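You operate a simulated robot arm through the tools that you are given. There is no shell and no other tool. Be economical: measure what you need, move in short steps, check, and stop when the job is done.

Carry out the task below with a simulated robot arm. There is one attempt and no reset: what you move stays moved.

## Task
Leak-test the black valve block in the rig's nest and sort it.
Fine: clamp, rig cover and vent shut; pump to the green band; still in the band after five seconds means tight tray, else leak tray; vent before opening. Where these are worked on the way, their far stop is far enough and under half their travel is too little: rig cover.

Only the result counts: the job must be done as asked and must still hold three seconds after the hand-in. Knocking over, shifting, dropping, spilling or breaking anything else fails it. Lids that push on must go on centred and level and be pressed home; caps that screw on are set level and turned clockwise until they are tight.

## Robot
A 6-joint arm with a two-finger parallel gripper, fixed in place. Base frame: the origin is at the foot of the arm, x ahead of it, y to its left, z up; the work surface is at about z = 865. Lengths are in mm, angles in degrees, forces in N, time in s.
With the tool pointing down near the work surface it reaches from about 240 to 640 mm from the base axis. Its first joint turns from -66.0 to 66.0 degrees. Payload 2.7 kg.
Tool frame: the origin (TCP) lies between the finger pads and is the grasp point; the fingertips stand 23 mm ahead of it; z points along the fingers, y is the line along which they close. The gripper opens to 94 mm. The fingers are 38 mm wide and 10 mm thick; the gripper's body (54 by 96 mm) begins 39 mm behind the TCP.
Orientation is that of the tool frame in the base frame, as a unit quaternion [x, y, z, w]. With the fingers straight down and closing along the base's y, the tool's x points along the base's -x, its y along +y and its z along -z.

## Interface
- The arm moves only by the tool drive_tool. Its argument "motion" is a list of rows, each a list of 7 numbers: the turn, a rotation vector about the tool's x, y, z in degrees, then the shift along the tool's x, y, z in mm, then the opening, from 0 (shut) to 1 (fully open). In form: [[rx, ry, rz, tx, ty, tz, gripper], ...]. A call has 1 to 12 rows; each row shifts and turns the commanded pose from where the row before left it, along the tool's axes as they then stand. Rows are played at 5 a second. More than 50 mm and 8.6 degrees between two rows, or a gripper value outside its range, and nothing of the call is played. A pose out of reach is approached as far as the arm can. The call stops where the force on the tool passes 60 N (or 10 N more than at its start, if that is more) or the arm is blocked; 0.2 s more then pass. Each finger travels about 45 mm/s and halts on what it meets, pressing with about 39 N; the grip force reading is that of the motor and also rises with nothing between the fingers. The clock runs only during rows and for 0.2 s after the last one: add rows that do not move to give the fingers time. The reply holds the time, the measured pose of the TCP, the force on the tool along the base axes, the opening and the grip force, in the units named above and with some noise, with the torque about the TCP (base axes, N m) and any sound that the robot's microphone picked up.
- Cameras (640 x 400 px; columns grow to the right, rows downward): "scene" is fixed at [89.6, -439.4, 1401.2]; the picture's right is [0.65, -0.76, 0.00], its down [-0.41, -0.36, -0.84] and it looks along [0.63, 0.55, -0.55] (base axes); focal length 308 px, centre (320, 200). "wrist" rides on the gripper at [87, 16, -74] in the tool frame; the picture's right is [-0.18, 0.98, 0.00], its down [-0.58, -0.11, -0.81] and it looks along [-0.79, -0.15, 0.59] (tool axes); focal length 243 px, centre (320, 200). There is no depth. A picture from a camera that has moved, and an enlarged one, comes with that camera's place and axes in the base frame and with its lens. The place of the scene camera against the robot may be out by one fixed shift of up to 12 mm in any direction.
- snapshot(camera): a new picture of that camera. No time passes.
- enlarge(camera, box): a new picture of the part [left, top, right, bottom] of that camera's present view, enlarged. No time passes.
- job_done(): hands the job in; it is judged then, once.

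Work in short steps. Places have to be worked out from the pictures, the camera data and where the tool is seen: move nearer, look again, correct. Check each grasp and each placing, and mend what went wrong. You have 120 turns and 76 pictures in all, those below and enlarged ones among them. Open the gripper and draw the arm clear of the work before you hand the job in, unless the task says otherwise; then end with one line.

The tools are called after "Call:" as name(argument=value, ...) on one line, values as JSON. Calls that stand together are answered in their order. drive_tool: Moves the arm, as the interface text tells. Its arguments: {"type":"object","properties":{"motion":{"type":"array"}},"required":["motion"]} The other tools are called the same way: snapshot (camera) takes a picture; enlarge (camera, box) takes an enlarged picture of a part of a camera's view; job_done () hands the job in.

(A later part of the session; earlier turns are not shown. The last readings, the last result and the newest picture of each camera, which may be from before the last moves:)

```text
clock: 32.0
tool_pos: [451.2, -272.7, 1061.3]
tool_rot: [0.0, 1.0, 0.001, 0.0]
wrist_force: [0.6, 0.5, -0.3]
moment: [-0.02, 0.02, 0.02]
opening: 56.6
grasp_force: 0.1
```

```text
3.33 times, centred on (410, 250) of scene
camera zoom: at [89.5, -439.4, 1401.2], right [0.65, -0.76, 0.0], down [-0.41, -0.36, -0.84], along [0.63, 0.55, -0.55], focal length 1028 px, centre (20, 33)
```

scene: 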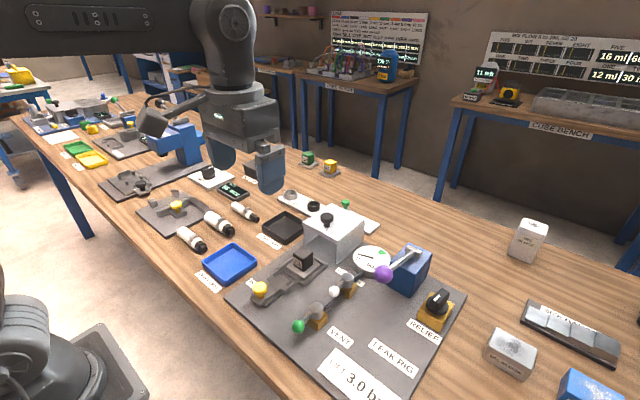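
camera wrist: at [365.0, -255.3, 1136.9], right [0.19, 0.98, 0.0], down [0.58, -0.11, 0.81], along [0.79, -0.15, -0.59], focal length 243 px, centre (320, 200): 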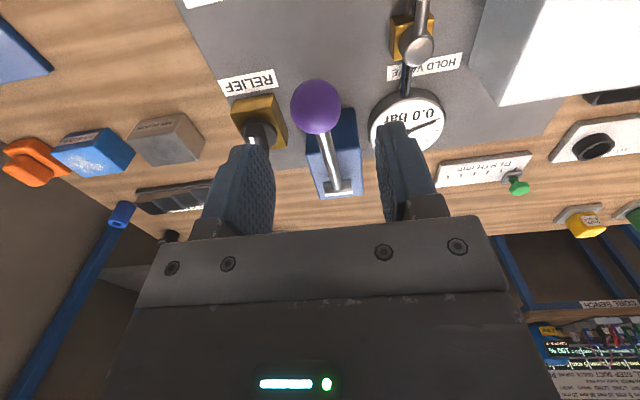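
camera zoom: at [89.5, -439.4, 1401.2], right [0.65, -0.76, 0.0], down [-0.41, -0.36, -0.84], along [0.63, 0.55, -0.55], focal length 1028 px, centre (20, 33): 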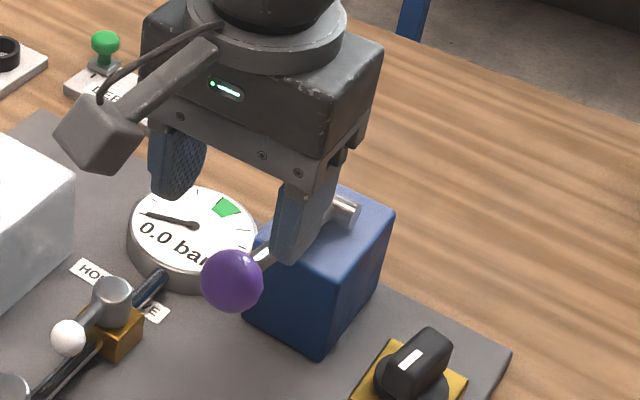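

Ball at about (449, −273, 1000). Descend and grip.

Call:
drive_tool(motion=[[0, 0, 0, 2, 0, 30, 0.6], [0, 0, 0, 0, 0, 30, 0.6], [0, 0, 0, 0, 0, 0, 0.3], [0, 0, 0, 0, 0, 0, 0.1], [0, 0, 0, 0, 0, 0, 0.1]])

Call:
enlarge(camera="scene", box=[330, 190, 490, 310])

```text
clock: 33.2
tool_pos: [448.6, -274.7, 1000.5]
tool_rot: [0.003, 1.0, -0.003, 0.002]
wrist_force: [11.2, -46.4, -12.0]
moment: [-0.04, 0.13, -0.3]
opening: 33.2
grasp_force: 44.7
```

```text
3.33 times, centred on (410, 250) of scene
camera zoom: at [90.1, -440.9, 1400.6], right [0.65, -0.76, 0.0], down [-0.42, -0.36, -0.84], along [0.63, 0.55, -0.55], focal length 1028 px, centre (20, 33)
```

zoom: 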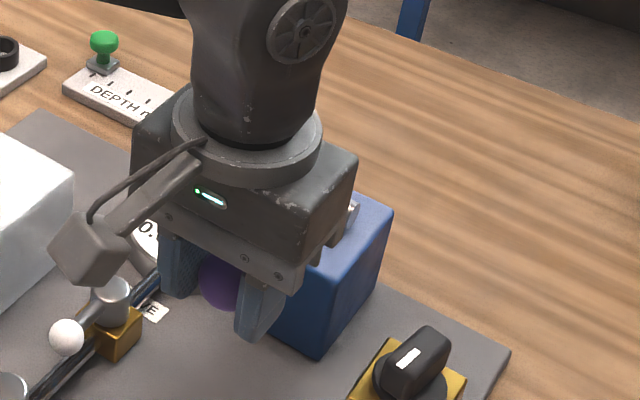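

Gripped, with a side load; ease −y and start a downward stroke along the arc.

Call:
drive_tool(motion=[[0, 0, 0, 0, -2.5, 0, 0.1], [0, 0, 0, 1, 0, 5, 0.1], [0, 0, 0, 1, 0, 5, 0.1], [0, 0, 0, 1, 0, 5, 0.1]])

Call:
snapshot(camera="wrist")

```text
clock: 34.2
tool_pos: [447.4, -273.9, 987.2]
tool_rot: [0.001, 1.0, -0.002, 0.001]
wrist_force: [-7.0, -23.4, 13.5]
moment: [-0.17, -1.22, -0.19]
opening: 33.6
grasp_force: 45.1
```

```text
33 pictures are left
camera wrist: at [359.8, -258.1, 1061.0], right [0.19, 0.98, 0.0], down [0.58, -0.11, 0.81], along [0.79, -0.15, -0.59], focal length 243 px, centre (320, 200)
```

wrist: 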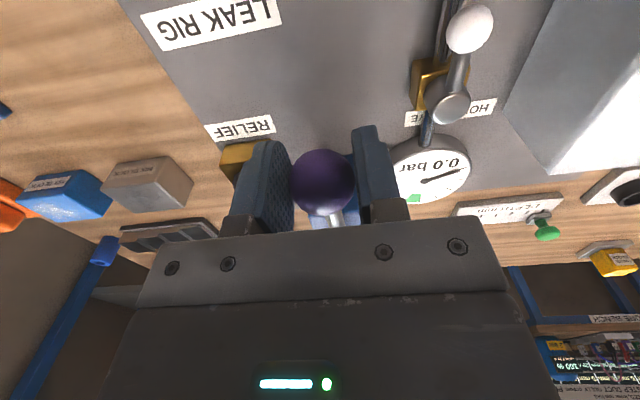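

The gauge is visible to the wrist camera while gripping. Continue the stroke downward.

Call:
drive_tool(motion=[[0, 0, 0, 1, -1, 6, 0.1], [0, 0, 0, 0.5, 0, 6, 0.1], [0, 0, 0, 0, 0, 6, 0.1], [0, 0, 0, 0, 0, 6, 0.1], [0, 0, 0, -0.5, 0, 6, 0.1]])

Call:
enlarge(camera="wrist", box=[280, 80, 520, 230])

```text
clock: 35.4
tool_pos: [445.5, -274.3, 957.4]
tool_rot: [0.0, 1.0, 0.001, 0.0]
wrist_force: [-11.7, -17.2, 13.2]
moment: [-0.02, -1.11, -0.08]
opening: 33.1
grasp_force: 45.2
```

```text
2.67 times, centred on (400, 155) of wrist
camera zoom: at [359.4, -258.4, 1031.1], right [0.19, 0.98, 0.0], down [0.58, -0.11, 0.81], along [0.79, -0.15, -0.59], focal length 647 px, centre (107, 320)
```

zoom: 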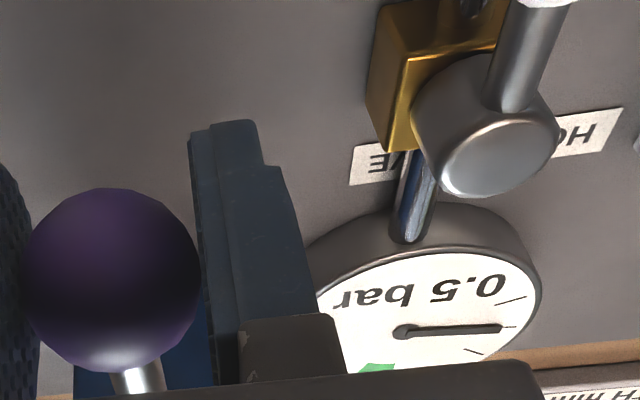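

0.5 bar after one stroke. I return up and repeat a stroke, watching the gauge.

Call:
drive_tool(motion=[[0, 0, 0, 0.5, 0, -10, 0.1], [0, 0, 0, -0.5, 0, -11, 0.1], [0, 0, 0, -1, 0, -11, 0.1], [0, 0, 0, -2, 0, -11, 0.1], [0, 0, 0, 2, 0, 11, 0.1], [0, 0, 0, 1, 0, 11, 0.1], [0, 0, 0, 0.5, 0, 11, 0.1], [0, 0, 0, -0.5, 0, 10, 0.1]])

Call:
enlarge(camera="wrist", box=[280, 80, 520, 230])

```text
clock: 37.2
tool_pos: [445.6, -275.2, 956.8]
tool_rot: [0.001, 1.0, 0.0, 0.002]
wrist_force: [-9.7, -21.0, 13.9]
moment: [-0.05, -1.3, -0.13]
opening: 33.0
grasp_force: 45.1
```

```text
2.67 times, centred on (400, 155) of wrist
camera zoom: at [359.1, -258.2, 1031.6], right [0.19, 0.98, 0.0], down [0.58, -0.11, 0.81], along [0.79, -0.15, -0.59], focal length 647 px, centre (107, 320)
```

zoom: 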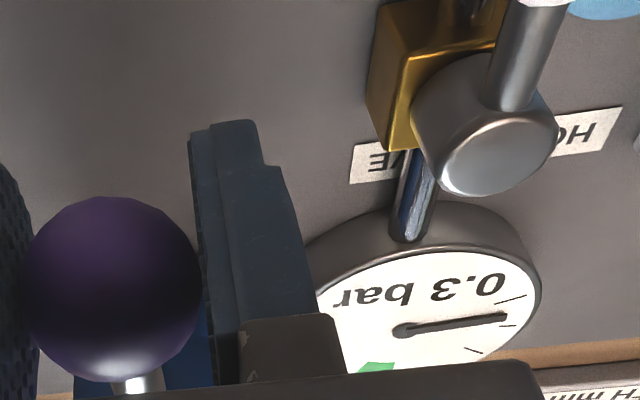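

It reads 0.3 — falling. I wait a second to see the decay rate.

Call:
drive_tool(motion=[[0, 0, 0, 0, 0, 0, 0.1], [0, 0, 0, 0, 0, 0, 0.1], [0, 0, 0, 0, 0, 0, 0.1], [0, 0, 0, 0, 0, 0, 0.1]])

Call:
enlarge(camera="wrist", box=[280, 80, 520, 230])

```text
clock: 38.2
tool_pos: [445.5, -274.6, 956.6]
tool_rot: [0.0, 1.0, 0.0, 0.001]
wrist_force: [-8.9, -22.0, 10.6]
moment: [-0.03, -0.75, -0.12]
opening: 33.0
grasp_force: 44.7
```

```text
2.67 times, centred on (400, 155) of wrist
camera zoom: at [359.2, -258.2, 1031.3], right [0.19, 0.98, 0.0], down [0.58, -0.11, 0.81], along [0.79, -0.15, -0.59], focal length 647 px, centre (107, 320)
```

zoom: 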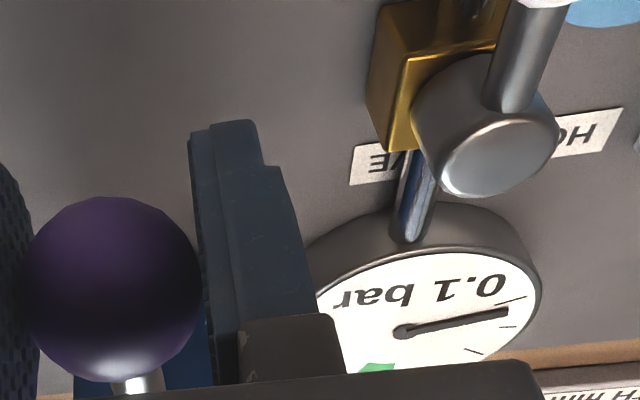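

It leaks about 0.15–0.2 bar/s, and the second stroke didn't count, so the up-stroke probably wasn't full. I raise fully and check where the top stop is.

Call:
drive_tool(motion=[[0, 0, 0, 0.5, 0, -11, 0.1], [0, 0, 0, -0.5, 0, -11, 0.1], [0, 0, 0, -1, 0, -11, 0.1], [0, 0, 0, -2, 0, -11, 0.1], [0, 0, 0, -1, 0, -3, 0.1], [0, 0, 0, 0, 0, 0, 0.1]])

```text
clock: 39.6
tool_pos: [448.7, -274.3, 997.1]
tool_rot: [0.002, 1.0, 0.003, -0.002]
wrist_force: [6.8, -34.9, -40.5]
moment: [0.19, 0.25, -0.14]
opening: 33.1
grasp_force: 45.3
```

Top stop is at about 997. Now a full down stroke, deeper, to find the bottom.

Call:
drive_tool(motion=[[0, 0, 0, 2, 0, 14, 0.1], [0, 0, 0, 1, 0, 12, 0.1], [0, 0, 0, 0.5, 0, 12, 0.1], [0, 0, 0, -0.5, 0, 10, 0.1], [0, 0, 0, -0.5, 0, 8, 0.1], [0, 0, 0, -1, 0, 6, 0.1]])

Call:
enlarge(camera="wrist", box=[280, 80, 520, 230])

```text
clock: 41.0
tool_pos: [449.0, -275.5, 942.9]
tool_rot: [0.001, 1.0, 0.0, 0.003]
wrist_force: [-3.8, -17.5, 15.0]
moment: [0.04, -1.28, -0.05]
opening: 33.0
grasp_force: 44.8
```

```text
2.67 times, centred on (400, 155) of wrist
camera zoom: at [362.3, -258.2, 1016.6], right [0.19, 0.98, 0.0], down [0.58, -0.11, 0.81], along [0.8, -0.15, -0.59], focal length 647 px, centre (107, 320)
```

zoom: 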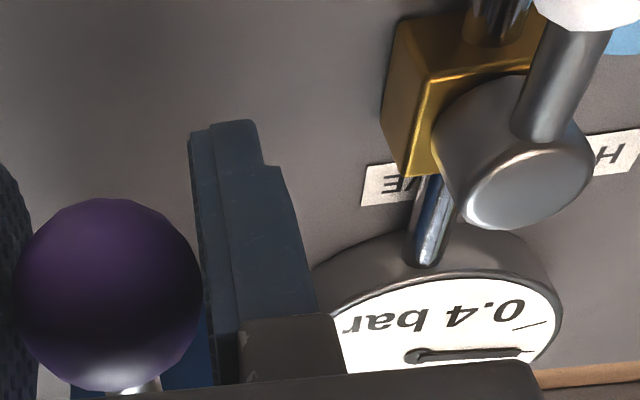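

0.4 bar, so a full stroke gives about 0.45. I run faster full strokes.

Call:
drive_tool(motion=[[0, 0, 0, 1, 0, -20, 0.1], [0, 0, 0, 0, 0, -20, 0.1], [0, 0, 0, -3, 0, -17, 0.1], [0, 0, 0, 0, 0, 0, 0.1], [0, 0, 0, 2, 0, 20, 0.1], [0, 0, 0, 1, 0, 22, 0.1], [0, 0, 0, 0, 0, 2, 0.1], [0, 0, 0, 0, 0, -20, 0.1], [0, 0, 0, -1, 0, -20, 0.1], [0, 0, 0, -2, 0, -4, 0.1], [0, 0, 0, 0, 0, 0, 0.1]])

Call:
enlarge(camera="wrist", box=[320, 80, 560, 230])

```text
clock: 43.4
tool_pos: [448.8, -274.7, 994.8]
tool_rot: [0.002, 1.0, 0.002, -0.004]
wrist_force: [0.7, -36.0, -39.5]
moment: [0.36, 0.29, -0.22]
opening: 33.1
grasp_force: 45.0
```

```text
2.67 times, centred on (440, 155) of wrist
camera zoom: at [362.5, -258.2, 1068.9], right [0.19, 0.98, 0.0], down [0.59, -0.12, 0.8], along [0.79, -0.15, -0.6], focal length 647 px, centre (0, 320)
```

zoom: 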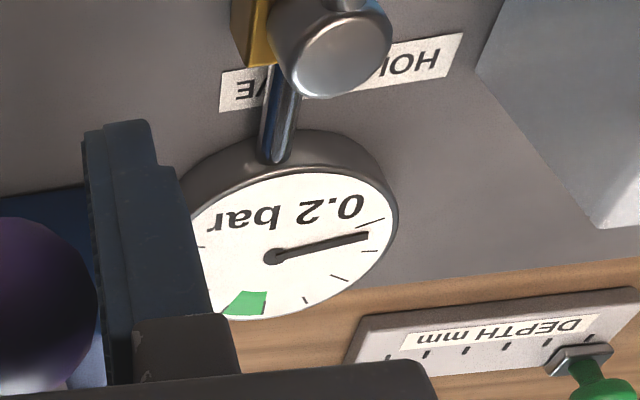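

Low at 0.2. I do one quick stroke from the top and read immediately to separate stroke gain from decay.

Call:
drive_tool(motion=[[0, 0, 0, 2, 0, 22, 0.1], [0, 0, 0, 1, 0, 24, 0.1], [0, 0, 0, 0, 0, 4, 0.1]])

Call:
enlarge(camera="wrist", box=[320, 80, 560, 230])

```text
clock: 44.2
tool_pos: [449.3, -274.9, 951.0]
tool_rot: [0.0, 1.0, -0.002, 0.006]
wrist_force: [0.2, -25.5, 14.7]
moment: [0.15, -1.33, 0.02]
opening: 33.1
grasp_force: 45.3
```

```text
2.67 times, centred on (440, 155) of wrist
camera zoom: at [362.5, -257.9, 1024.2], right [0.19, 0.98, 0.0], down [0.57, -0.11, 0.81], along [0.8, -0.15, -0.58], focal length 647 px, centre (0, 320)
```

zoom: 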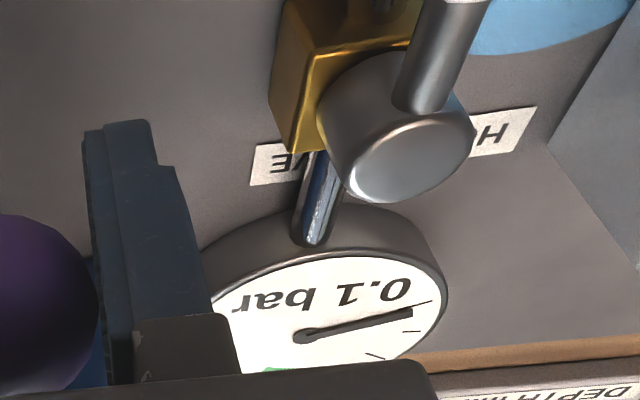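

That stroke didn't count. I go fully up to a higher command and view the lever's angle.

Call:
drive_tool(motion=[[0, 0, 0, -1, 0, -20, 0.1], [0, 0, 0, -1, 0, -22, 0.1], [0, 0, 0, 0, 0, -6, 0.1], [0, 0, 0, 0, 0, -3, 0.1], [0, 0, 0, 0, 0, 0, 0.1]])

Call:
enlarge(camera="scene", box=[330, 190, 490, 310])

```text
clock: 45.4
tool_pos: [447.3, -274.9, 996.0]
tool_rot: [0.003, 1.0, 0.004, -0.004]
wrist_force: [0.9, -28.2, -39.2]
moment: [0.23, 0.27, -0.22]
opening: 33.1
grasp_force: 44.9
```

```text
3.33 times, centred on (410, 250) of scene
camera zoom: at [90.2, -440.5, 1400.7], right [0.65, -0.76, 0.0], down [-0.42, -0.36, -0.84], along [0.63, 0.55, -0.55], focal length 1028 px, centre (20, 33)
```

zoom: 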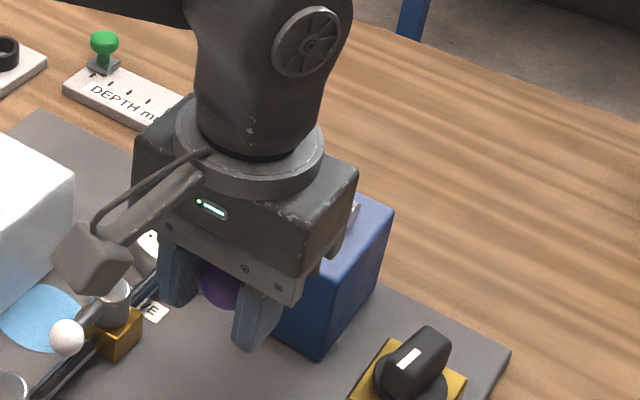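

A light-blue patch has appeared on the board beside the cover. I look at it and the whole rig.

Call:
enlarge(camera="scene", box=[240, 200, 440, 350])

Call:
snapshot(camera="wrist")

```text
2.67 times, centred on (340, 275) of scene
camera zoom: at [90.2, -440.5, 1400.7], right [0.65, -0.76, 0.0], down [-0.42, -0.36, -0.84], along [0.63, 0.55, -0.55], focal length 823 px, centre (267, 0)
```

zoom: 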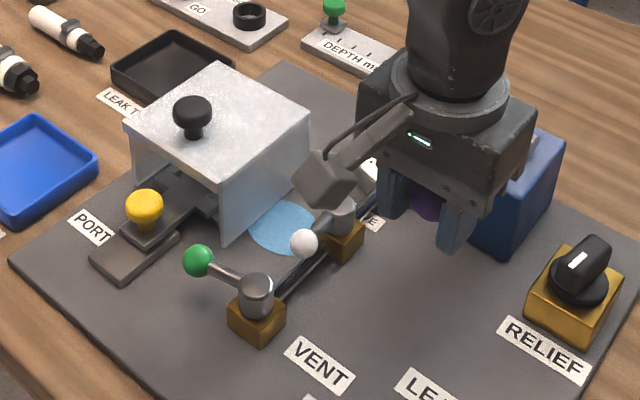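

```text
24 pictures are left
camera wrist: at [362.0, -258.5, 1070.8], right [0.19, 0.98, 0.01], down [0.59, -0.12, 0.8], along [0.79, -0.15, -0.6], focal length 243 px, centre (320, 200)
```

wrist: 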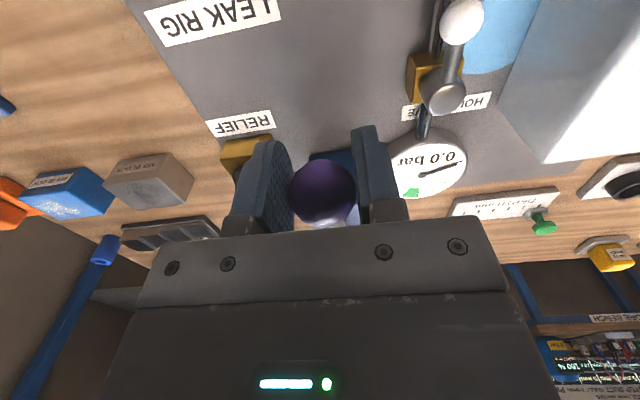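

The pressure bleeds within seconds and fluid shows beside the nest; I'd best make sure the clamp is truly home before judging. I release the pump ball and go behind the yellow knob with closed fingers.

Call:
drive_tool(motion=[[0, 0, 0, 0, 0, 4, 0.3], [0, 0, 0, 0, 0, 0, 0.55], [0, 0, 0, 0, 0, -35, 0.55], [0, 0, 0, 0, 0, -40, 0.5], [0, 0, 0, 35, 35, 0, 0.3], [0, 0, 0, 35, 35, 0, 0], [0, 0, 0, 35, 35, 0, 0], [0, 0, 0, 22, 35, 0, 0], [0, 0, 0, 0, 35, 0, 0], [0, 0, 0, 0, 30, 20, 0]])

```text
clock: 47.6
tool_pos: [323.2, -68.4, 1049.6]
tool_rot: [0.0, 1.0, 0.001, 0.001]
wrist_force: [0.2, -0.8, 0.3]
moment: [0.0, 0.0, -0.02]
opening: 0.1
grasp_force: 39.4
```

Descend behind the knob and push +x in small steps.

Call:
drive_tool(motion=[[0, 0, 0, 5, -1.5, 45, 0], [0, 0, 0, 0, 0, 45, 0], [0, 0, 0, 0, 0, 34, 0], [0, 0, 0, -6, 0, 0, 0], [0, 0, 0, -6, 0, 0, 0], [0, 0, 0, -4, 0, 0, 0], [0, 0, 0, -3, 0, 0, 0]])

Call:
enlarge(camera="scene", box=[240, 220, 360, 310])

```text
clock: 49.2
tool_pos: [337.9, -69.3, 927.7]
tool_rot: [0.001, 1.0, 0.002, 0.001]
wrist_force: [-0.1, -1.1, -0.2]
moment: [0.01, -0.03, -0.02]
opening: 0.1
grasp_force: 39.7
```

```text
4.44 times, centred on (300, 265) of scene
camera zoom: at [89.6, -439.4, 1401.2], right [0.65, -0.76, 0.0], down [-0.41, -0.36, -0.84], along [0.63, 0.55, -0.55], focal length 1371 px, centre (409, -89)
```

zoom: 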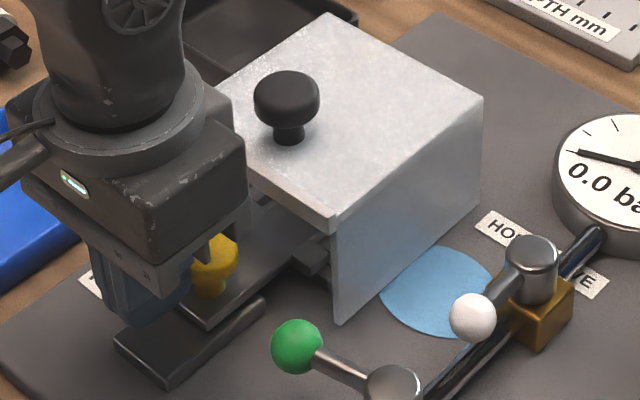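

Not yet in contact; continue pushing.

Call:
drive_tool(motion=[[0, 0, 0, -3, 0, 0, 0], [0, 0, 0, -2, 0, 0, 0], [0, 0, 0, -2, 0, 0, 0], [0, 0, 0, -2, 0, 0, 0], [0, 0, 0, -2, 0, 0, 0], [0, 0, 0, -2, 0, 0, 0], [0, 0, 0, -2, 0, 0, 0], [0, 0, 0, -2, 0, 0, 0]])

```text
clock: 50.7
tool_pos: [338.8, -68.4, 923.9]
tool_rot: [0.002, 1.0, 0.004, -0.02]
wrist_force: [-8.9, 0.4, -1.1]
moment: [-0.06, 0.14, -0.01]
opening: 0.0
grasp_force: 39.2
stopped in row 7: the force on the tool passed its limit at 62 N (the readings are from after the stop); the commanded pose is now the measured one
```

The clamp is home (62 N, no travel). I go back to the pump, squaring the 2.3° tilt, and look at the lever at rest.

Call:
drive_tool(motion=[[0, -2.3, 0, 10, 0, 0, 0], [0, 0, 0, 0, 0, -45, 0], [0, 0, 0, 0, 0, -45, 0], [0, 0, 0, 0, -20, -45, 0.2], [0, 0, 0, 0, -45, 0, 0.5], [0, 0, 0, -20, -45, 0, 0.5], [0, 0, 0, -35, -33, 0, 0.5], [0, 0, 0, -35, -33, 0, 0.5], [0, 0, 0, -28, -29, 0, 0.5]])

Call:
enlarge(camera="scene", box=[270, 190, 470, 330])

```text
clock: 52.7
tool_pos: [447.0, -278.4, 1059.1]
tool_rot: [0.001, 1.0, 0.002, 0.004]
wrist_force: [-0.4, 0.0, 0.0]
moment: [-0.01, -0.01, 0.04]
opening: 47.0
grasp_force: 0.2
```

```text
2.86 times, centred on (370, 260) of scene
camera zoom: at [89.6, -439.4, 1401.2], right [0.65, -0.76, 0.0], down [-0.41, -0.36, -0.84], along [0.63, 0.55, -0.55], focal length 882 px, centre (177, 29)
```

zoom: 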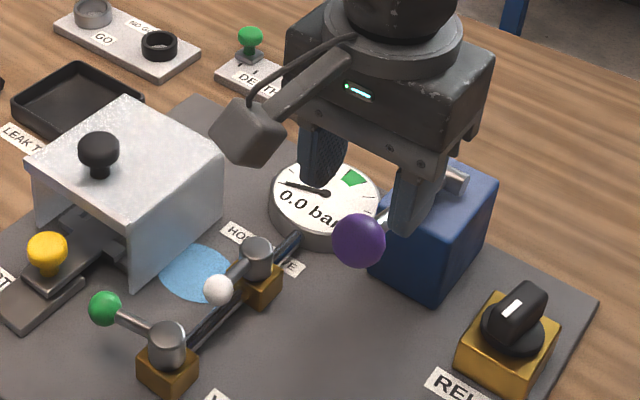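

The lever is at its top position. I descend and grip again, centred better in y.

Call:
drive_tool(motion=[[0, 0, 0, -2, 1, 30, 0.5], [0, 0, 0, 0, 0, 29, 0.5], [0, 0, 0, 0, 0, 0, 0.3], [0, 0, 0, 0, 0, 0, 0.1], [0, 0, 0, 0, 0, 0, 0.1]])

```text
clock: 53.9
tool_pos: [447.2, -275.5, 1002.6]
tool_rot: [0.001, 1.0, 0.004, 0.004]
wrist_force: [-1.9, 12.4, -0.8]
moment: [0.12, 0.07, 0.14]
opening: 33.3
grasp_force: 45.2
```

Well centred now. Two full, dwelling strokes with clear overshoot at the top.

Call:
drive_tool(motion=[[0, 0, 0, 3, 0, 24, 0.1], [0, 0, 0, 1, 0, 24, 0.1], [0, 0, 0, 0, 0, 2, 0.1], [0, 0, 0, -1, 0, -24, 0.1], [0, 0, 0, -3, 0, -28, 0.1], [0, 0, 0, 0, 0, -1, 0.1], [0, 0, 0, 3, 0, 27, 0.1], [0, 0, 0, 1, 0, 24, 0.1], [0, 0, 0, 0, 0, 2, 0.1], [0, 0, 0, -1, 0, -24, 0.1], [0, 0, 0, -3, 0, -28, 0.1], [0, 0, 0, 0, 0, -1, 0.1]])

Call:
enlarge(camera="wrist", box=[320, 80, 560, 230])

```text
clock: 56.5
tool_pos: [448.7, -274.9, 997.3]
tool_rot: [0.002, 1.0, 0.005, 0.001]
wrist_force: [12.3, -21.4, -34.1]
moment: [0.12, 0.67, -0.05]
opening: 33.2
grasp_force: 45.3
```

```text
2.67 times, centred on (440, 155) of wrist
camera zoom: at [362.8, -258.7, 1071.0], right [0.19, 0.98, 0.01], down [0.58, -0.12, 0.81], along [0.79, -0.15, -0.59], focal length 647 px, centre (0, 320)
```

zoom: 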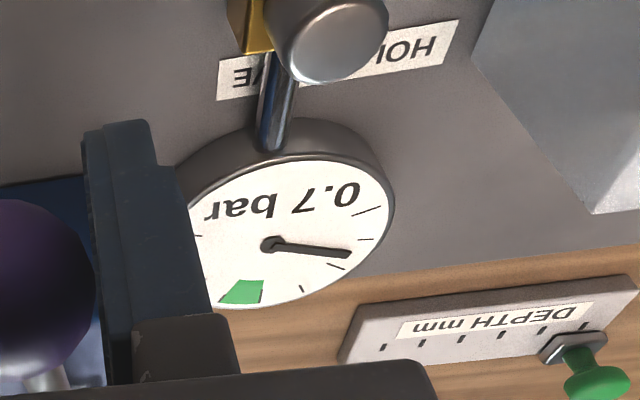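

Both strokes counted: 0.7 bar. Continue with the same rhythm.

Call:
drive_tool(motion=[[0, 0, 0, 3, 0, 27, 0.1], [0, 0, 0, 1, 0, 24, 0.1], [0, 0, 0, 0, 0, 2, 0.1], [0, 0, 0, -1, 0, -24, 0.1], [0, 0, 0, -3, 0, -28, 0.1], [0, 0, 0, 0, 0, -1, 0.1], [0, 0, 0, 3, 0, 27, 0.1], [0, 0, 0, 1, 0, 24, 0.1], [0, 0, 0, 0, 0, 2, 0.1], [0, 0, 0, -1, 0, -24, 0.1], [0, 0, 0, -3, 0, -28, 0.1], [0, 0, 0, 0, 0, -1, 0.1]])

Call:
enlarge(camera="wrist", box=[320, 80, 560, 230])

```text
clock: 59.1
tool_pos: [448.5, -275.8, 999.4]
tool_rot: [0.003, 1.0, 0.005, -0.002]
wrist_force: [2.8, -37.7, -42.1]
moment: [0.15, 0.46, -0.21]
opening: 33.4
grasp_force: 44.8
```

```text
2.67 times, centred on (440, 155) of wrist
camera zoom: at [361.8, -258.4, 1074.4], right [0.19, 0.98, 0.01], down [0.58, -0.12, 0.8], along [0.79, -0.15, -0.6], focal length 647 px, centre (0, 320)
```

zoom: 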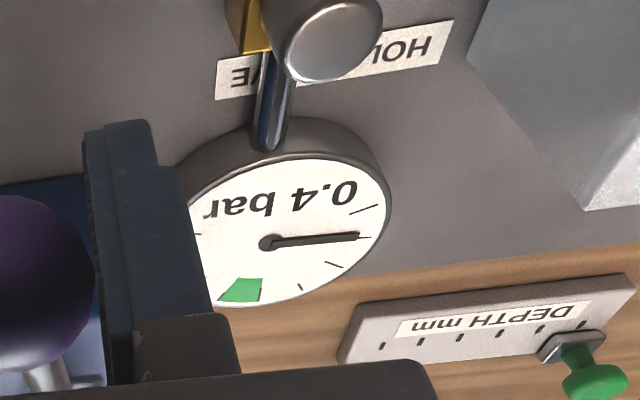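

Those strokes didn't register, so depth is likely marginal. I go slowly deeper this time to find the bottom stop.

Call:
drive_tool(motion=[[0, 0, 0, 3, 0, 25, 0.1], [0, 0, 0, 1, 0, 20, 0.1], [0, 0, 0, 0, 0, 12, 0.1], [0, 0, 0, -1, 0, 8, 0.1], [0, 0, 0, -1, 0, 6, 0.1], [0, 0, 0, -1, 0, 6, 0.1]])

Call:
enlarge(camera="wrist", box=[280, 80, 600, 280])

```text
clock: 60.5
tool_pos: [451.9, -274.5, 932.1]
tool_rot: [0.0, 1.0, -0.001, 0.008]
wrist_force: [-6.7, -14.0, 38.5]
moment: [0.01, 0.05, 0.01]
opening: 33.2
grasp_force: 44.4
```

```text
2.00 times, centred on (440, 180) of wrist
camera zoom: at [363.6, -258.1, 1005.1], right [0.18, 0.98, 0.0], down [0.57, -0.11, 0.82], along [0.8, -0.15, -0.58], focal length 485 px, centre (80, 240)
```

zoom: 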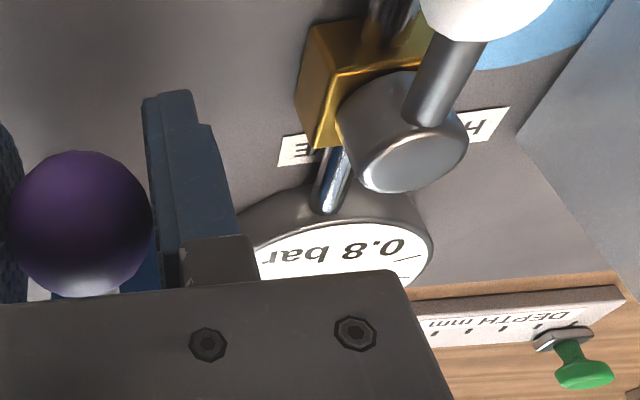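

Bottom stop at ~932, and a full stroke gave about 0.6 bar. I now cycle the full range 932–998.

Call:
drive_tool(motion=[[0, 0, 0, 3, 0, -30, 0.1], [0, 0, 0, -1, 0, -30, 0.1], [0, 0, 0, -3, 0, -15, 0.1], [0, 0, 0, 3, 0, 30, 0.1], [0, 0, 0, 1, 0, 30, 0.1], [0, 0, 0, -3, 0, 14, 0.1], [0, 0, 0, 3, 0, -30, 0.1], [0, 0, 0, -1, 0, -30, 0.1], [0, 0, 0, -3, 0, -14, 0.1], [0, 0, 0, 3, 0, 30, 0.1], [0, 0, 0, 1, 0, 30, 0.1], [0, 0, 0, -3, 0, 14, 0.1]])

Call:
enlarge(camera="wrist", box=[280, 80, 600, 280])

```text
clock: 63.1
tool_pos: [448.7, -274.3, 928.9]
tool_rot: [0.001, 1.0, 0.003, 0.005]
wrist_force: [-10.5, -7.1, 17.5]
moment: [0.17, -1.04, -0.03]
opening: 33.4
grasp_force: 45.3
```

```text
2.00 times, centred on (440, 180) of wrist
camera zoom: at [361.2, -258.5, 1002.5], right [0.19, 0.98, 0.01], down [0.57, -0.11, 0.81], along [0.8, -0.15, -0.58], focal length 485 px, centre (80, 240)
```

zoom: 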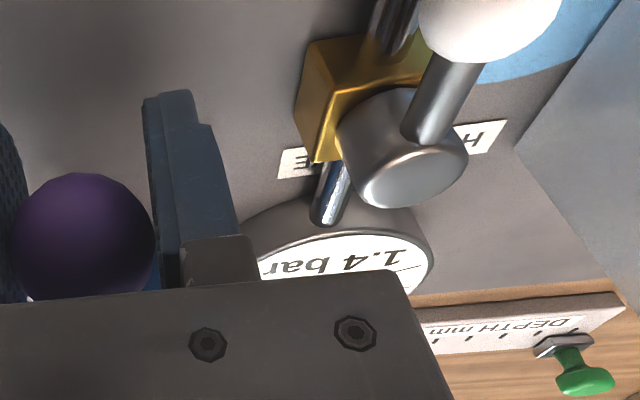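

1.4 bar. The band looks centred near 2.0 bar. One more full stroke, then read.

Call:
drive_tool(motion=[[0, 0, 0, 3, 0, -30, 0.1], [0, 0, 0, -1, 0, -30, 0.1], [0, 0, 0, -3, 0, -14, 0.1], [0, 0, 0, 3, 0, 30, 0.1], [0, 0, 0, 1, 0, 30, 0.1], [0, 0, 0, -3, 0, 14, 0.1]])

Call:
enlarge(camera="wrist", box=[280, 80, 600, 280])

```text
clock: 64.5
tool_pos: [449.9, -274.6, 928.3]
tool_rot: [0.002, 1.0, 0.0, 0.006]
wrist_force: [-10.3, -16.8, 14.1]
moment: [0.17, -1.33, -0.03]
opening: 33.5
grasp_force: 44.9
```

```text
2.00 times, centred on (440, 180) of wrist
camera zoom: at [362.0, -258.2, 1001.9], right [0.19, 0.98, 0.0], down [0.57, -0.11, 0.81], along [0.8, -0.15, -0.58], focal length 485 px, centre (80, 240)
```

zoom: 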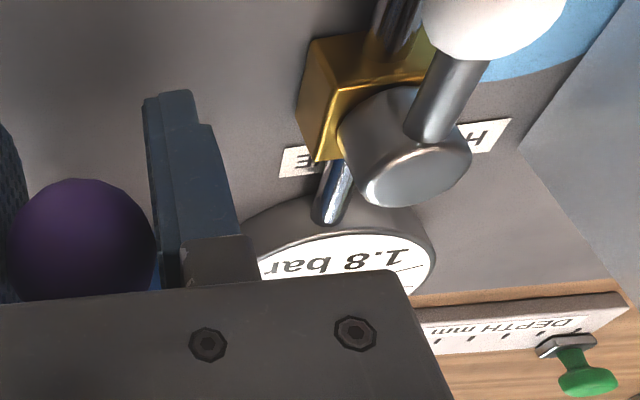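

1.8 bar. One more stroke, ending with the lever raised so I can see the needle against the band.

Call:
drive_tool(motion=[[0, 0, 0, 3, 0, -30, 0.1], [0, 0, 0, -1, 0, -30, 0.1], [0, 0, 0, -3, 0, -14, 0.1], [0, 0, 0, 3, 0, 30, 0.1], [0, 0, 0, 1, 0, 30, 0.1], [0, 0, 0, -3, 0, 14, 0.1], [0, 0, 0, 3, 0, -32, 0.1], [0, 0, 0, -1, 0, -32, 0.1]])

Call:
enlarge(camera="wrist", box=[320, 80, 560, 230])

```text
clock: 66.3
tool_pos: [449.2, -275.1, 986.8]
tool_rot: [0.001, 1.0, 0.003, 0.004]
wrist_force: [19.5, -24.2, -18.3]
moment: [0.18, 0.87, 0.02]
opening: 33.1
grasp_force: 44.8
```

```text
2.67 times, centred on (440, 155) of wrist
camera zoom: at [361.5, -258.5, 1060.3], right [0.19, 0.98, 0.01], down [0.57, -0.12, 0.81], along [0.8, -0.15, -0.59], focal length 647 px, centre (0, 320)
```

zoom: 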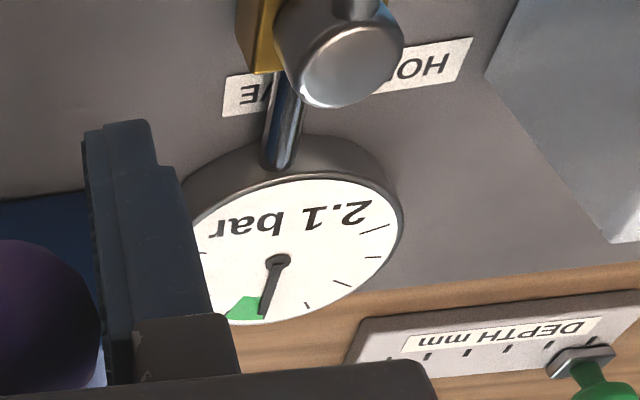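

2.1 bar, needle at the band's lower edge. I complete the top, pause briefly and give one more stroke to land inside the band.

Call:
drive_tool(motion=[[0, 0, 0, -2, 0, -10, 0.1], [0, 0, 0, 0, 0, 0, 0.1], [0, 0, 0, 0, 0, 0, 0.1], [0, 0, 0, 2, 0, 30, 0.1], [0, 0, 0, 1, 0, 30, 0.1], [0, 0, 0, -3, 0, 14, 0.1], [0, 0, 0, 3, 0, -32, 0.1], [0, 0, 0, -1, 0, -32, 0.1]])

Call:
enlarge(camera="wrist", box=[320, 80, 560, 230])

```text
clock: 68.1
tool_pos: [449.0, -274.7, 986.3]
tool_rot: [0.001, 1.0, 0.002, 0.003]
wrist_force: [15.7, -33.8, -11.0]
moment: [0.29, 1.32, -0.04]
opening: 33.2
grasp_force: 44.7
```

```text
2.67 times, centred on (440, 155) of wrist
camera zoom: at [362.4, -258.3, 1060.2], right [0.19, 0.98, 0.0], down [0.57, -0.11, 0.81], along [0.8, -0.15, -0.59], focal length 647 px, centre (0, 320)
```

zoom: 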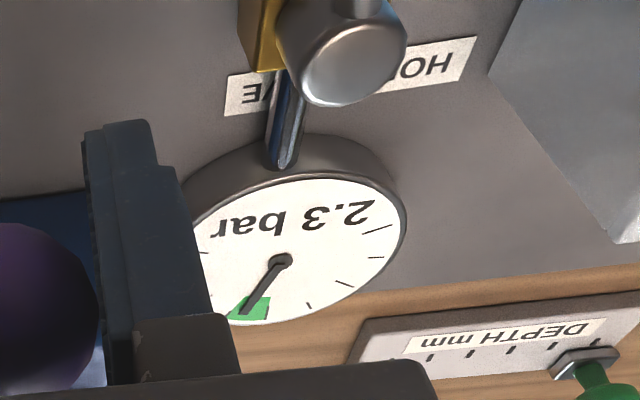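

2.3 bar, within the green band. I hold still for five seconds.

Call:
drive_tool(motion=[[0, 0, 0, 0, 0, 0, 0.1], [0, 0, 0, 0, 0, 0, 0.1], [0, 0, 0, 0, 0, 0, 0.1], [0, 0, 0, 0, 0, 0, 0.1], [0, 0, 0, 0, 0, 0, 0.1], [0, 0, 0, 0, 0, 0, 0.1], [0, 0, 0, 0, 0, 0, 0.1], [0, 0, 0, 0, 0, 0, 0.1], [0, 0, 0, 0, 0, 0, 0.1], [0, 0, 0, 0, 0, 0, 0.1], [0, 0, 0, 0, 0, 0, 0.1], [0, 0, 0, 0, 0, 0, 0.1]])

Call:
drive_tool(motion=[[0, 0, 0, 0, 0, 0, 0.1], [0, 0, 0, 0, 0, 0, 0.1], [0, 0, 0, 0, 0, 0, 0.1], [0, 0, 0, 0, 0, 0, 0.1], [0, 0, 0, 0, 0, 0, 0.1], [0, 0, 0, 0, 0, 0, 0.1], [0, 0, 0, 0, 0, 0, 0.1], [0, 0, 0, 0, 0, 0, 0.1], [0, 0, 0, 0, 0, 0, 0.1], [0, 0, 0, 0, 0, 0, 0.1], [0, 0, 0, 0, 0, 0, 0.1], [0, 0, 0, 0, 0, 0, 0.1]])

Call:
enlarge(camera="wrist", box=[320, 80, 560, 230])

```text
clock: 70.7
tool_pos: [448.7, -274.9, 988.5]
tool_rot: [0.0, 1.0, 0.002, 0.006]
wrist_force: [13.3, -31.3, -6.3]
moment: [0.22, 0.61, -0.1]
opening: 33.1
grasp_force: 44.6
```

```text
clock: 73.3
tool_pos: [450.1, -274.1, 988.8]
tool_rot: [0.002, 1.0, 0.001, 0.006]
wrist_force: [9.8, -29.3, -0.1]
moment: [0.2, -0.08, -0.13]
opening: 33.0
grasp_force: 45.5
```

```text
2.67 times, centred on (440, 155) of wrist
camera zoom: at [362.2, -258.1, 1061.8], right [0.19, 0.98, 0.0], down [0.57, -0.11, 0.81], along [0.8, -0.15, -0.58], focal length 647 px, centre (0, 320)
```

zoom: 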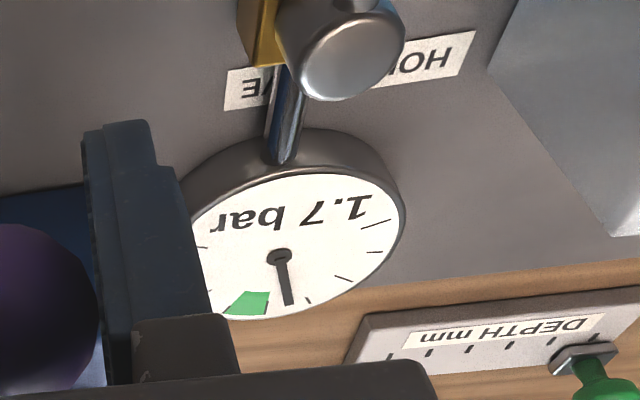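

Down to 1.7 bar after five seconds: out of the band, so this is a leaker. I release the pump lever, rise, and go to the +x side of the vent ball with closed fingers.

Call:
drive_tool(motion=[[0, 0, 0, 0, 0, -3, 0.3], [0, 0, 0, 0, 0, 0, 0.55], [0, 0, 0, 0, 0, -38, 0.55], [0, 0, 0, 0, 0, -40, 0.4], [0, 0, 0, 15, 40, 0, 0.2], [0, 0, 0, 15, 42, 0, 0], [0, 0, 0, 14, 42, 0, 0], [0, 0, 0, 0, 0, 30, 0]])

Call:
snapshot(camera="wrist")

```text
clock: 75.1
tool_pos: [404.3, -149.0, 1044.4]
tool_rot: [0.001, 1.0, 0.003, 0.005]
wrist_force: [-0.1, 0.8, -0.5]
moment: [0.01, -0.02, 0.01]
opening: 0.1
grasp_force: 39.3
```

```text
13 pictures are left
camera wrist: at [316.3, -132.7, 1117.6], right [0.19, 0.98, 0.01], down [0.57, -0.12, 0.81], along [0.8, -0.15, -0.58], focal length 243 px, centre (320, 200)
```

wrist: 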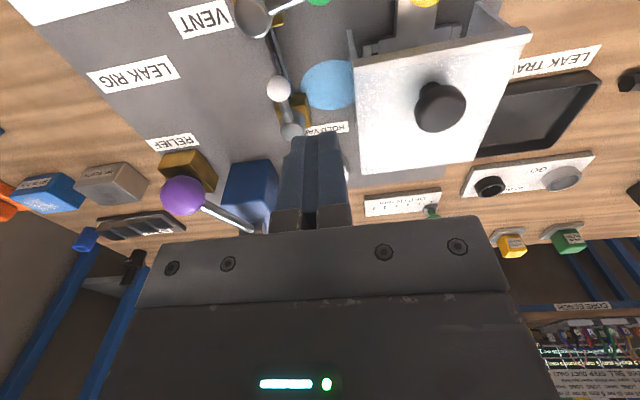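

Clear of the cover's side. Descend beside the vent ball and push it −x.

Call:
drive_tool(motion=[[0, 0.6, 0, -1, -1, 40, 0], [0, 0, 0, 0, 0, 40, 0], [0, 0, 0, 0, 0, 36, 0], [0, 0, 0, 6, 0, 0, 0], [0, 0, 0, 7, 0, 0, 0], [0, 0, 0, 7, 0, 0, 0], [0, 0, 0, 7, 0, 0, 0], [0, 0, 0, 7, 0, 0, 0]])

Call:
enlarge(camera="scene", box=[240, 190, 440, 340])

```text
clock: 76.9
tool_pos: [370.4, -149.1, 927.3]
tool_rot: [0.002, 1.0, 0.003, -0.001]
wrist_force: [1.3, -0.3, 0.4]
moment: [0.01, -0.02, 0.0]
opening: 0.0
grasp_force: 39.1
```

```text
2.67 times, centred on (340, 265) of scene
camera zoom: at [89.6, -439.4, 1401.2], right [0.65, -0.76, 0.0], down [-0.41, -0.36, -0.84], along [0.63, 0.55, -0.55], focal length 823 px, centre (267, 27)
```

zoom: 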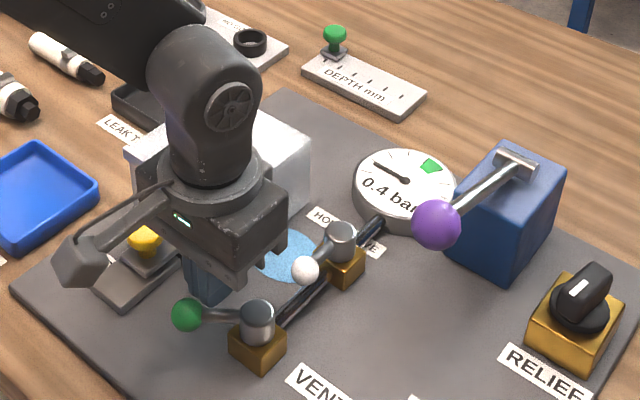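

Lever is swinging back and the pressure is already dropping (0.4). A bit more, then lift and reposition on the ball's +y side.

Call:
drive_tool(motion=[[0, 0, 0, 7, 0, 0, 0], [0, 0, 0, 5, 0, 0, 0], [0, 0, 0, -4, 5, -30, 0], [0, 0, 0, 0, 20, -20, 0], [0, 0, 0, 40, 10, 0, 0], [0, 0, 0, 0, 0, 25, 0], [0, 0, 0, 0, 0, 25, 0], [0, 0, 0, 0, -6, 0, 0], [0, 0, 0, 0, -7, 0, 0], [0, 0, 0, 0, -7, 0, 0], [0, 0, 0, 0, -7, 0, 0], [0, 0, 0, 0, -7, 0, 0]])

Call:
enlarge(camera="scene", box=[240, 190, 440, 340])

```text
clock: 79.5
tool_pos: [321.4, -149.0, 927.9]
tool_rot: [0.001, 1.0, 0.002, 0.0]
wrist_force: [-1.8, 1.2, 1.2]
moment: [0.0, 0.01, -0.01]
opening: 0.1
grasp_force: 39.3
```

```text
2.67 times, centred on (340, 265) of scene
camera zoom: at [89.5, -439.3, 1401.2], right [0.65, -0.76, 0.0], down [-0.41, -0.36, -0.84], along [0.63, 0.55, -0.55], focal length 823 px, centre (267, 27)
```

zoom: 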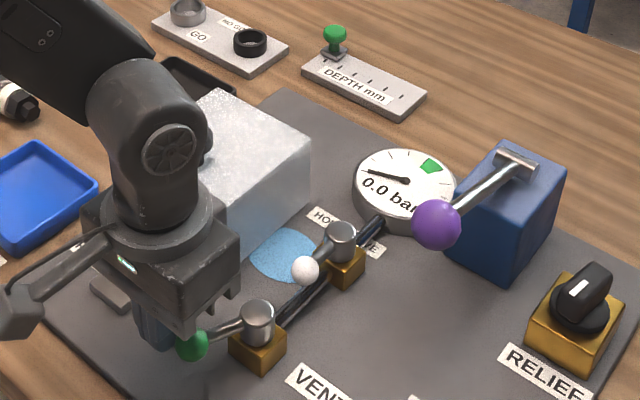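

0.0 bar. I finish opening the vent to its stop with a gentle −y push.

Call:
drive_tool(motion=[[0, 0, 0, 0, -6, 0, 0], [0, 0, 0, 0, -6, 0, 0], [0, 0, 0, 0, -4, 0, 0], [0, 0, 0, 0, -3, 0, 0], [0, 0, 0, 0, -3, 0, 0], [0, 0, 0, 0, -2, 0, 0]])

```text
clock: 80.9
tool_pos: [321.2, -169.4, 926.4]
tool_rot: [0.001, 1.0, 0.003, 0.001]
wrist_force: [1.0, 34.1, 21.3]
moment: [0.32, 0.03, -0.07]
opening: 0.1
grasp_force: 39.2
```

Vent fully open. Now back off, go over the cover knob at (420, −69), grip it.

Call:
drive_tool(motion=[[0, 0, 0, 0, 8, 0, 0], [0, 0, 0, 0, 0, -40, 0.2], [0, 0, 0, 0, 0, -40, 0.5], [0, 0, 0, 0, 0, -33, 0.6], [0, 0, 0, -33, 35, 0, 0.6], [0, 0, 0, -33, 35, 0, 0.6], [0, 0, 0, -32, 25, 0, 0.6], [0, 0, 0, 0, 0, 30, 0.6], [0, 0, 0, 0, 0, 28, 0.6], [0, 0, 0, 0, 0, 0, 0.3], [0, 0, 0, 0, 0, 0, 0.05], [0, 0, 0, 0, 0, 0, 0.05]])

```text
clock: 83.5
tool_pos: [422.7, -71.5, 983.1]
tool_rot: [0.001, 1.0, 0.004, -0.001]
wrist_force: [1.4, 8.9, -1.3]
moment: [0.19, -0.28, 0.01]
opening: 31.1
grasp_force: 45.0
```

Knob gripped. Slide the cover open in +x.

Call:
drive_tool(motion=[[0, 0, 0, -5, 0, 0, 0.05], [0, 0, 0, -9, 0, 0, 0.05], [0, 0, 0, -10, 0, 0, 0.05], [0, 0, 0, -10, 0, 0, 0.05], [0, 0, 0, -10, 0, 0, 0.05], [0, 0, 0, -10, 0, 0, 0.05], [0, 0, 0, -10, 0, 0, 0.05], [0, 0, 0, -10, 0, 0, 0.05], [0, 0, 0, -10, 0, 0, 0.05], [0, 0, 0, -10, 0, 0, 0.05], [0, 0, 0, -8, 0, 0, 0.05], [0, 0, 0, -6, 0, 0, 0.05]])

```text
clock: 86.1
tool_pos: [528.7, -70.6, 983.6]
tool_rot: [0.0, 1.0, 0.003, 0.001]
wrist_force: [-0.6, 14.4, 17.9]
moment: [0.34, -0.49, 0.14]
opening: 31.1
grasp_force: 44.8
```

Call:
drive_tool(motion=[[0, 0, 0, -4, 0, -1, 0.05], [0, 0, 0, -3, 0, 0, 0.05], [0, 0, 0, -2, 0, 0, 0.05], [0, 0, 0, -2, 0, 0, 0.05]])

```text
clock: 87.1
tool_pos: [538.5, -70.1, 983.0]
tool_rot: [0.002, 1.0, 0.002, -0.003]
wrist_force: [-14.5, 13.1, 25.3]
moment: [0.35, -0.23, 0.1]
opening: 31.2
grasp_force: 44.6
```

Cover fully open. Release, lift, and go back to the clamp knob at (369, −70).

Call:
drive_tool(motion=[[0, 0, 0, 2, 0, 0, 0.3], [0, 0, 0, 0, 0, 0, 0.6], [0, 0, 0, 0, 0, -30, 0.6], [0, 0, 0, 0, 0, -28, 0.6], [0, 0, 0, 45, 0, 0, 0.6], [0, 0, 0, 45, 0, 0, 0.6], [0, 0, 0, 45, 0, 0, 0.6], [0, 0, 0, 33, 0, 0, 0.6], [0, 0, 0, 0, 0, 40, 0.6], [0, 0, 0, 0, 0, 40, 0.6]])

Call:
snapshot(camera="wrist")

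```text
clock: 89.3
tool_pos: [367.0, -70.8, 963.3]
tool_rot: [0.002, 1.0, 0.002, -0.001]
wrist_force: [0.0, -0.8, -1.5]
moment: [-0.02, 0.02, -0.01]
opening: 56.6
grasp_force: 0.1
```

```text
10 pictures are left
camera wrist: at [280.9, -54.4, 1037.4], right [0.19, 0.98, 0.01], down [0.58, -0.12, 0.81], along [0.79, -0.15, -0.59], focal length 243 px, centre (320, 200)
```

wrist: 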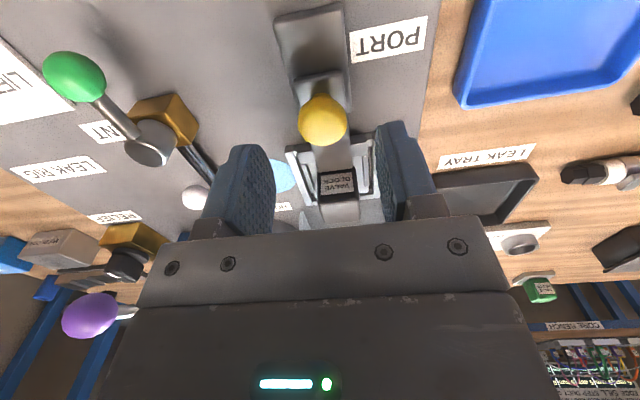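

Centred over the knob. Descend, grip and draw the clamp back −x.

Call:
drive_tool(motion=[[0, 0, 0, 0, 1, 22, 0.6], [0, 0, 0, 0, 0, 21, 0.5], [0, 0, 0, 0, 0, 0, 0.2], [0, 0, 0, 0, 0, 0, 0.1], [0, 0, 0, 0, 0, 0, 0.1], [0, 0, 0, 5, 0, 0, 0.1], [0, 0, 0, 7, 0, 0, 0.1], [0, 0, 0, 7, 0, 0, 0.1], [0, 0, 0, 7, 0, 0, 0.1], [0, 0, 0, 7, 0, 0, 0.1]])

```text
clock: 91.5
tool_pos: [338.6, -70.2, 918.8]
tool_rot: [0.001, 1.0, 0.002, 0.0]
wrist_force: [1.0, -24.3, 18.0]
moment: [-0.35, 0.37, -0.05]
opening: 29.2
grasp_force: 45.4
```

Call:
drive_tool(motion=[[0, 0, 0, 4, 0, 0, 0.1], [0, 0, 0, 4, 0, 0, 0.1], [0, 0, 0, 2, 0, 0, 0.1], [0, 0, 0, 0, 0, 0, 0.1]])

Call:
enlarge(camera="scene", box=[240, 200, 400, 320])

```text
clock: 92.5
tool_pos: [329.1, -70.4, 919.1]
tool_rot: [0.0, 1.0, 0.001, 0.001]
wrist_force: [4.4, -30.0, 32.3]
moment: [-0.47, -0.16, -0.06]
opening: 29.0
grasp_force: 44.6
```

```text
3.33 times, centred on (320, 260) of scene
camera zoom: at [89.4, -440.0, 1400.9], right [0.65, -0.76, 0.0], down [-0.41, -0.36, -0.84], along [0.63, 0.55, -0.55], focal length 1028 px, centre (320, 0)
```

zoom: 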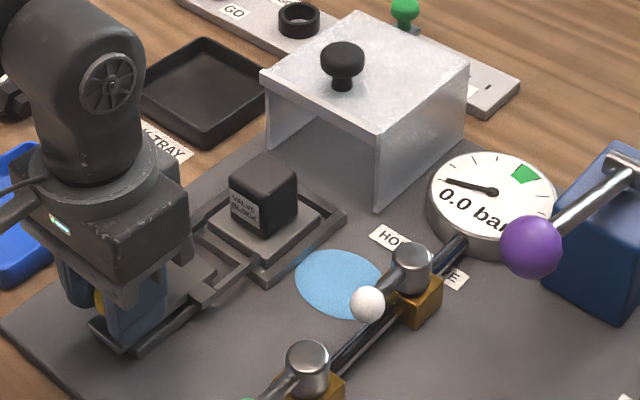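

Clamp retracted, block free. Release, lift and go above the block.

Call:
drive_tool(motion=[[0, 0, 0, -1, 0, 0, 0.3], [0, 0, 0, 0, 0, 0, 0.6], [0, 0, 0, 0, 0, -30, 0.6], [0, 0, 0, 0, 0, -40, 0.7], [0, 0, 0, -40, 0, 0, 0.8], [0, 0, 0, -40, 0, 0, 0.8], [0, 0, 0, -40, 0, 0, 0.8], [0, 0, 0, 0, 0, 10, 0.8]])

Call:
snapshot(camera="wrist")

```text
clock: 94.3
tool_pos: [446.6, -69.1, 976.2]
tool_rot: [0.002, 1.0, 0.003, -0.001]
wrist_force: [0.3, 1.2, 0.5]
moment: [0.02, 0.01, -0.01]
opening: 75.2
grasp_force: 0.1
```

```text
8 pictures are left
camera wrist: at [359.8, -53.1, 1050.9], right [0.19, 0.98, 0.01], down [0.58, -0.12, 0.8], along [0.79, -0.15, -0.59], focal length 243 px, centre (320, 200)
```

wrist: 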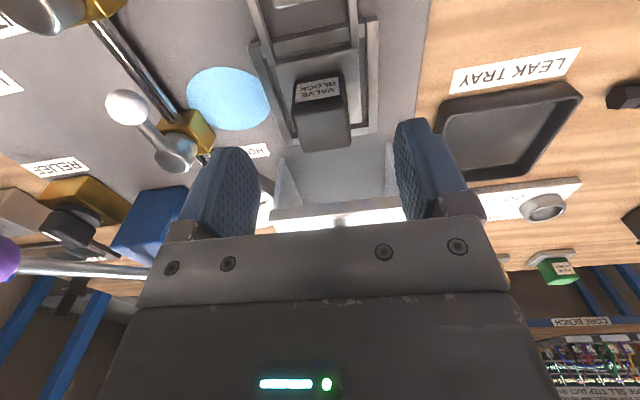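

Block top centre is about (450, −69). I descend around it and grip gently-centred.

Call:
drive_tool(motion=[[0, 0, 0, -3, 0, 28, 0.6], [0, 0, 0, 0, 0, 26, 0.6], [0, 0, 0, 0, 0, 0, 0.4], [0, 0, 0, 0, 0, 0, 0.2], [0, 0, 0, 0, 0, 0, 0.1], [0, 0, 0, 0, 0, 0, 0.1]])

Call:
enlarge(camera="scene", box=[240, 200, 400, 320])

```text
clock: 95.7
tool_pos: [448.6, -67.9, 923.7]
tool_rot: [0.002, 1.0, 0.003, -0.002]
wrist_force: [-0.1, 0.1, -0.7]
moment: [-0.01, 0.01, 0.01]
opening: 35.8
grasp_force: 38.4
```

```text
3.33 times, centred on (320, 260) of scene
camera zoom: at [89.6, -439.4, 1401.2], right [0.65, -0.76, 0.0], down [-0.42, -0.36, -0.84], along [0.63, 0.55, -0.55], focal length 1028 px, centre (320, 0)
```

zoom: 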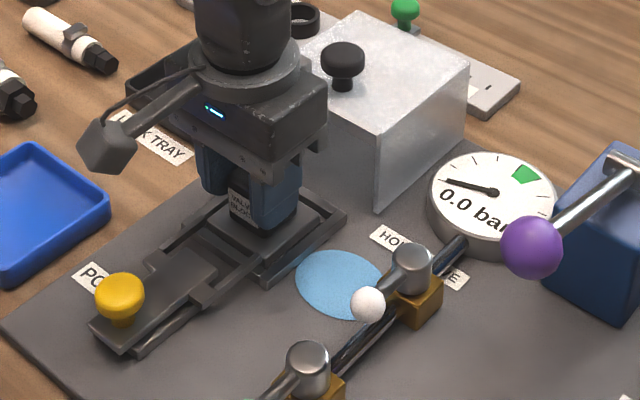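

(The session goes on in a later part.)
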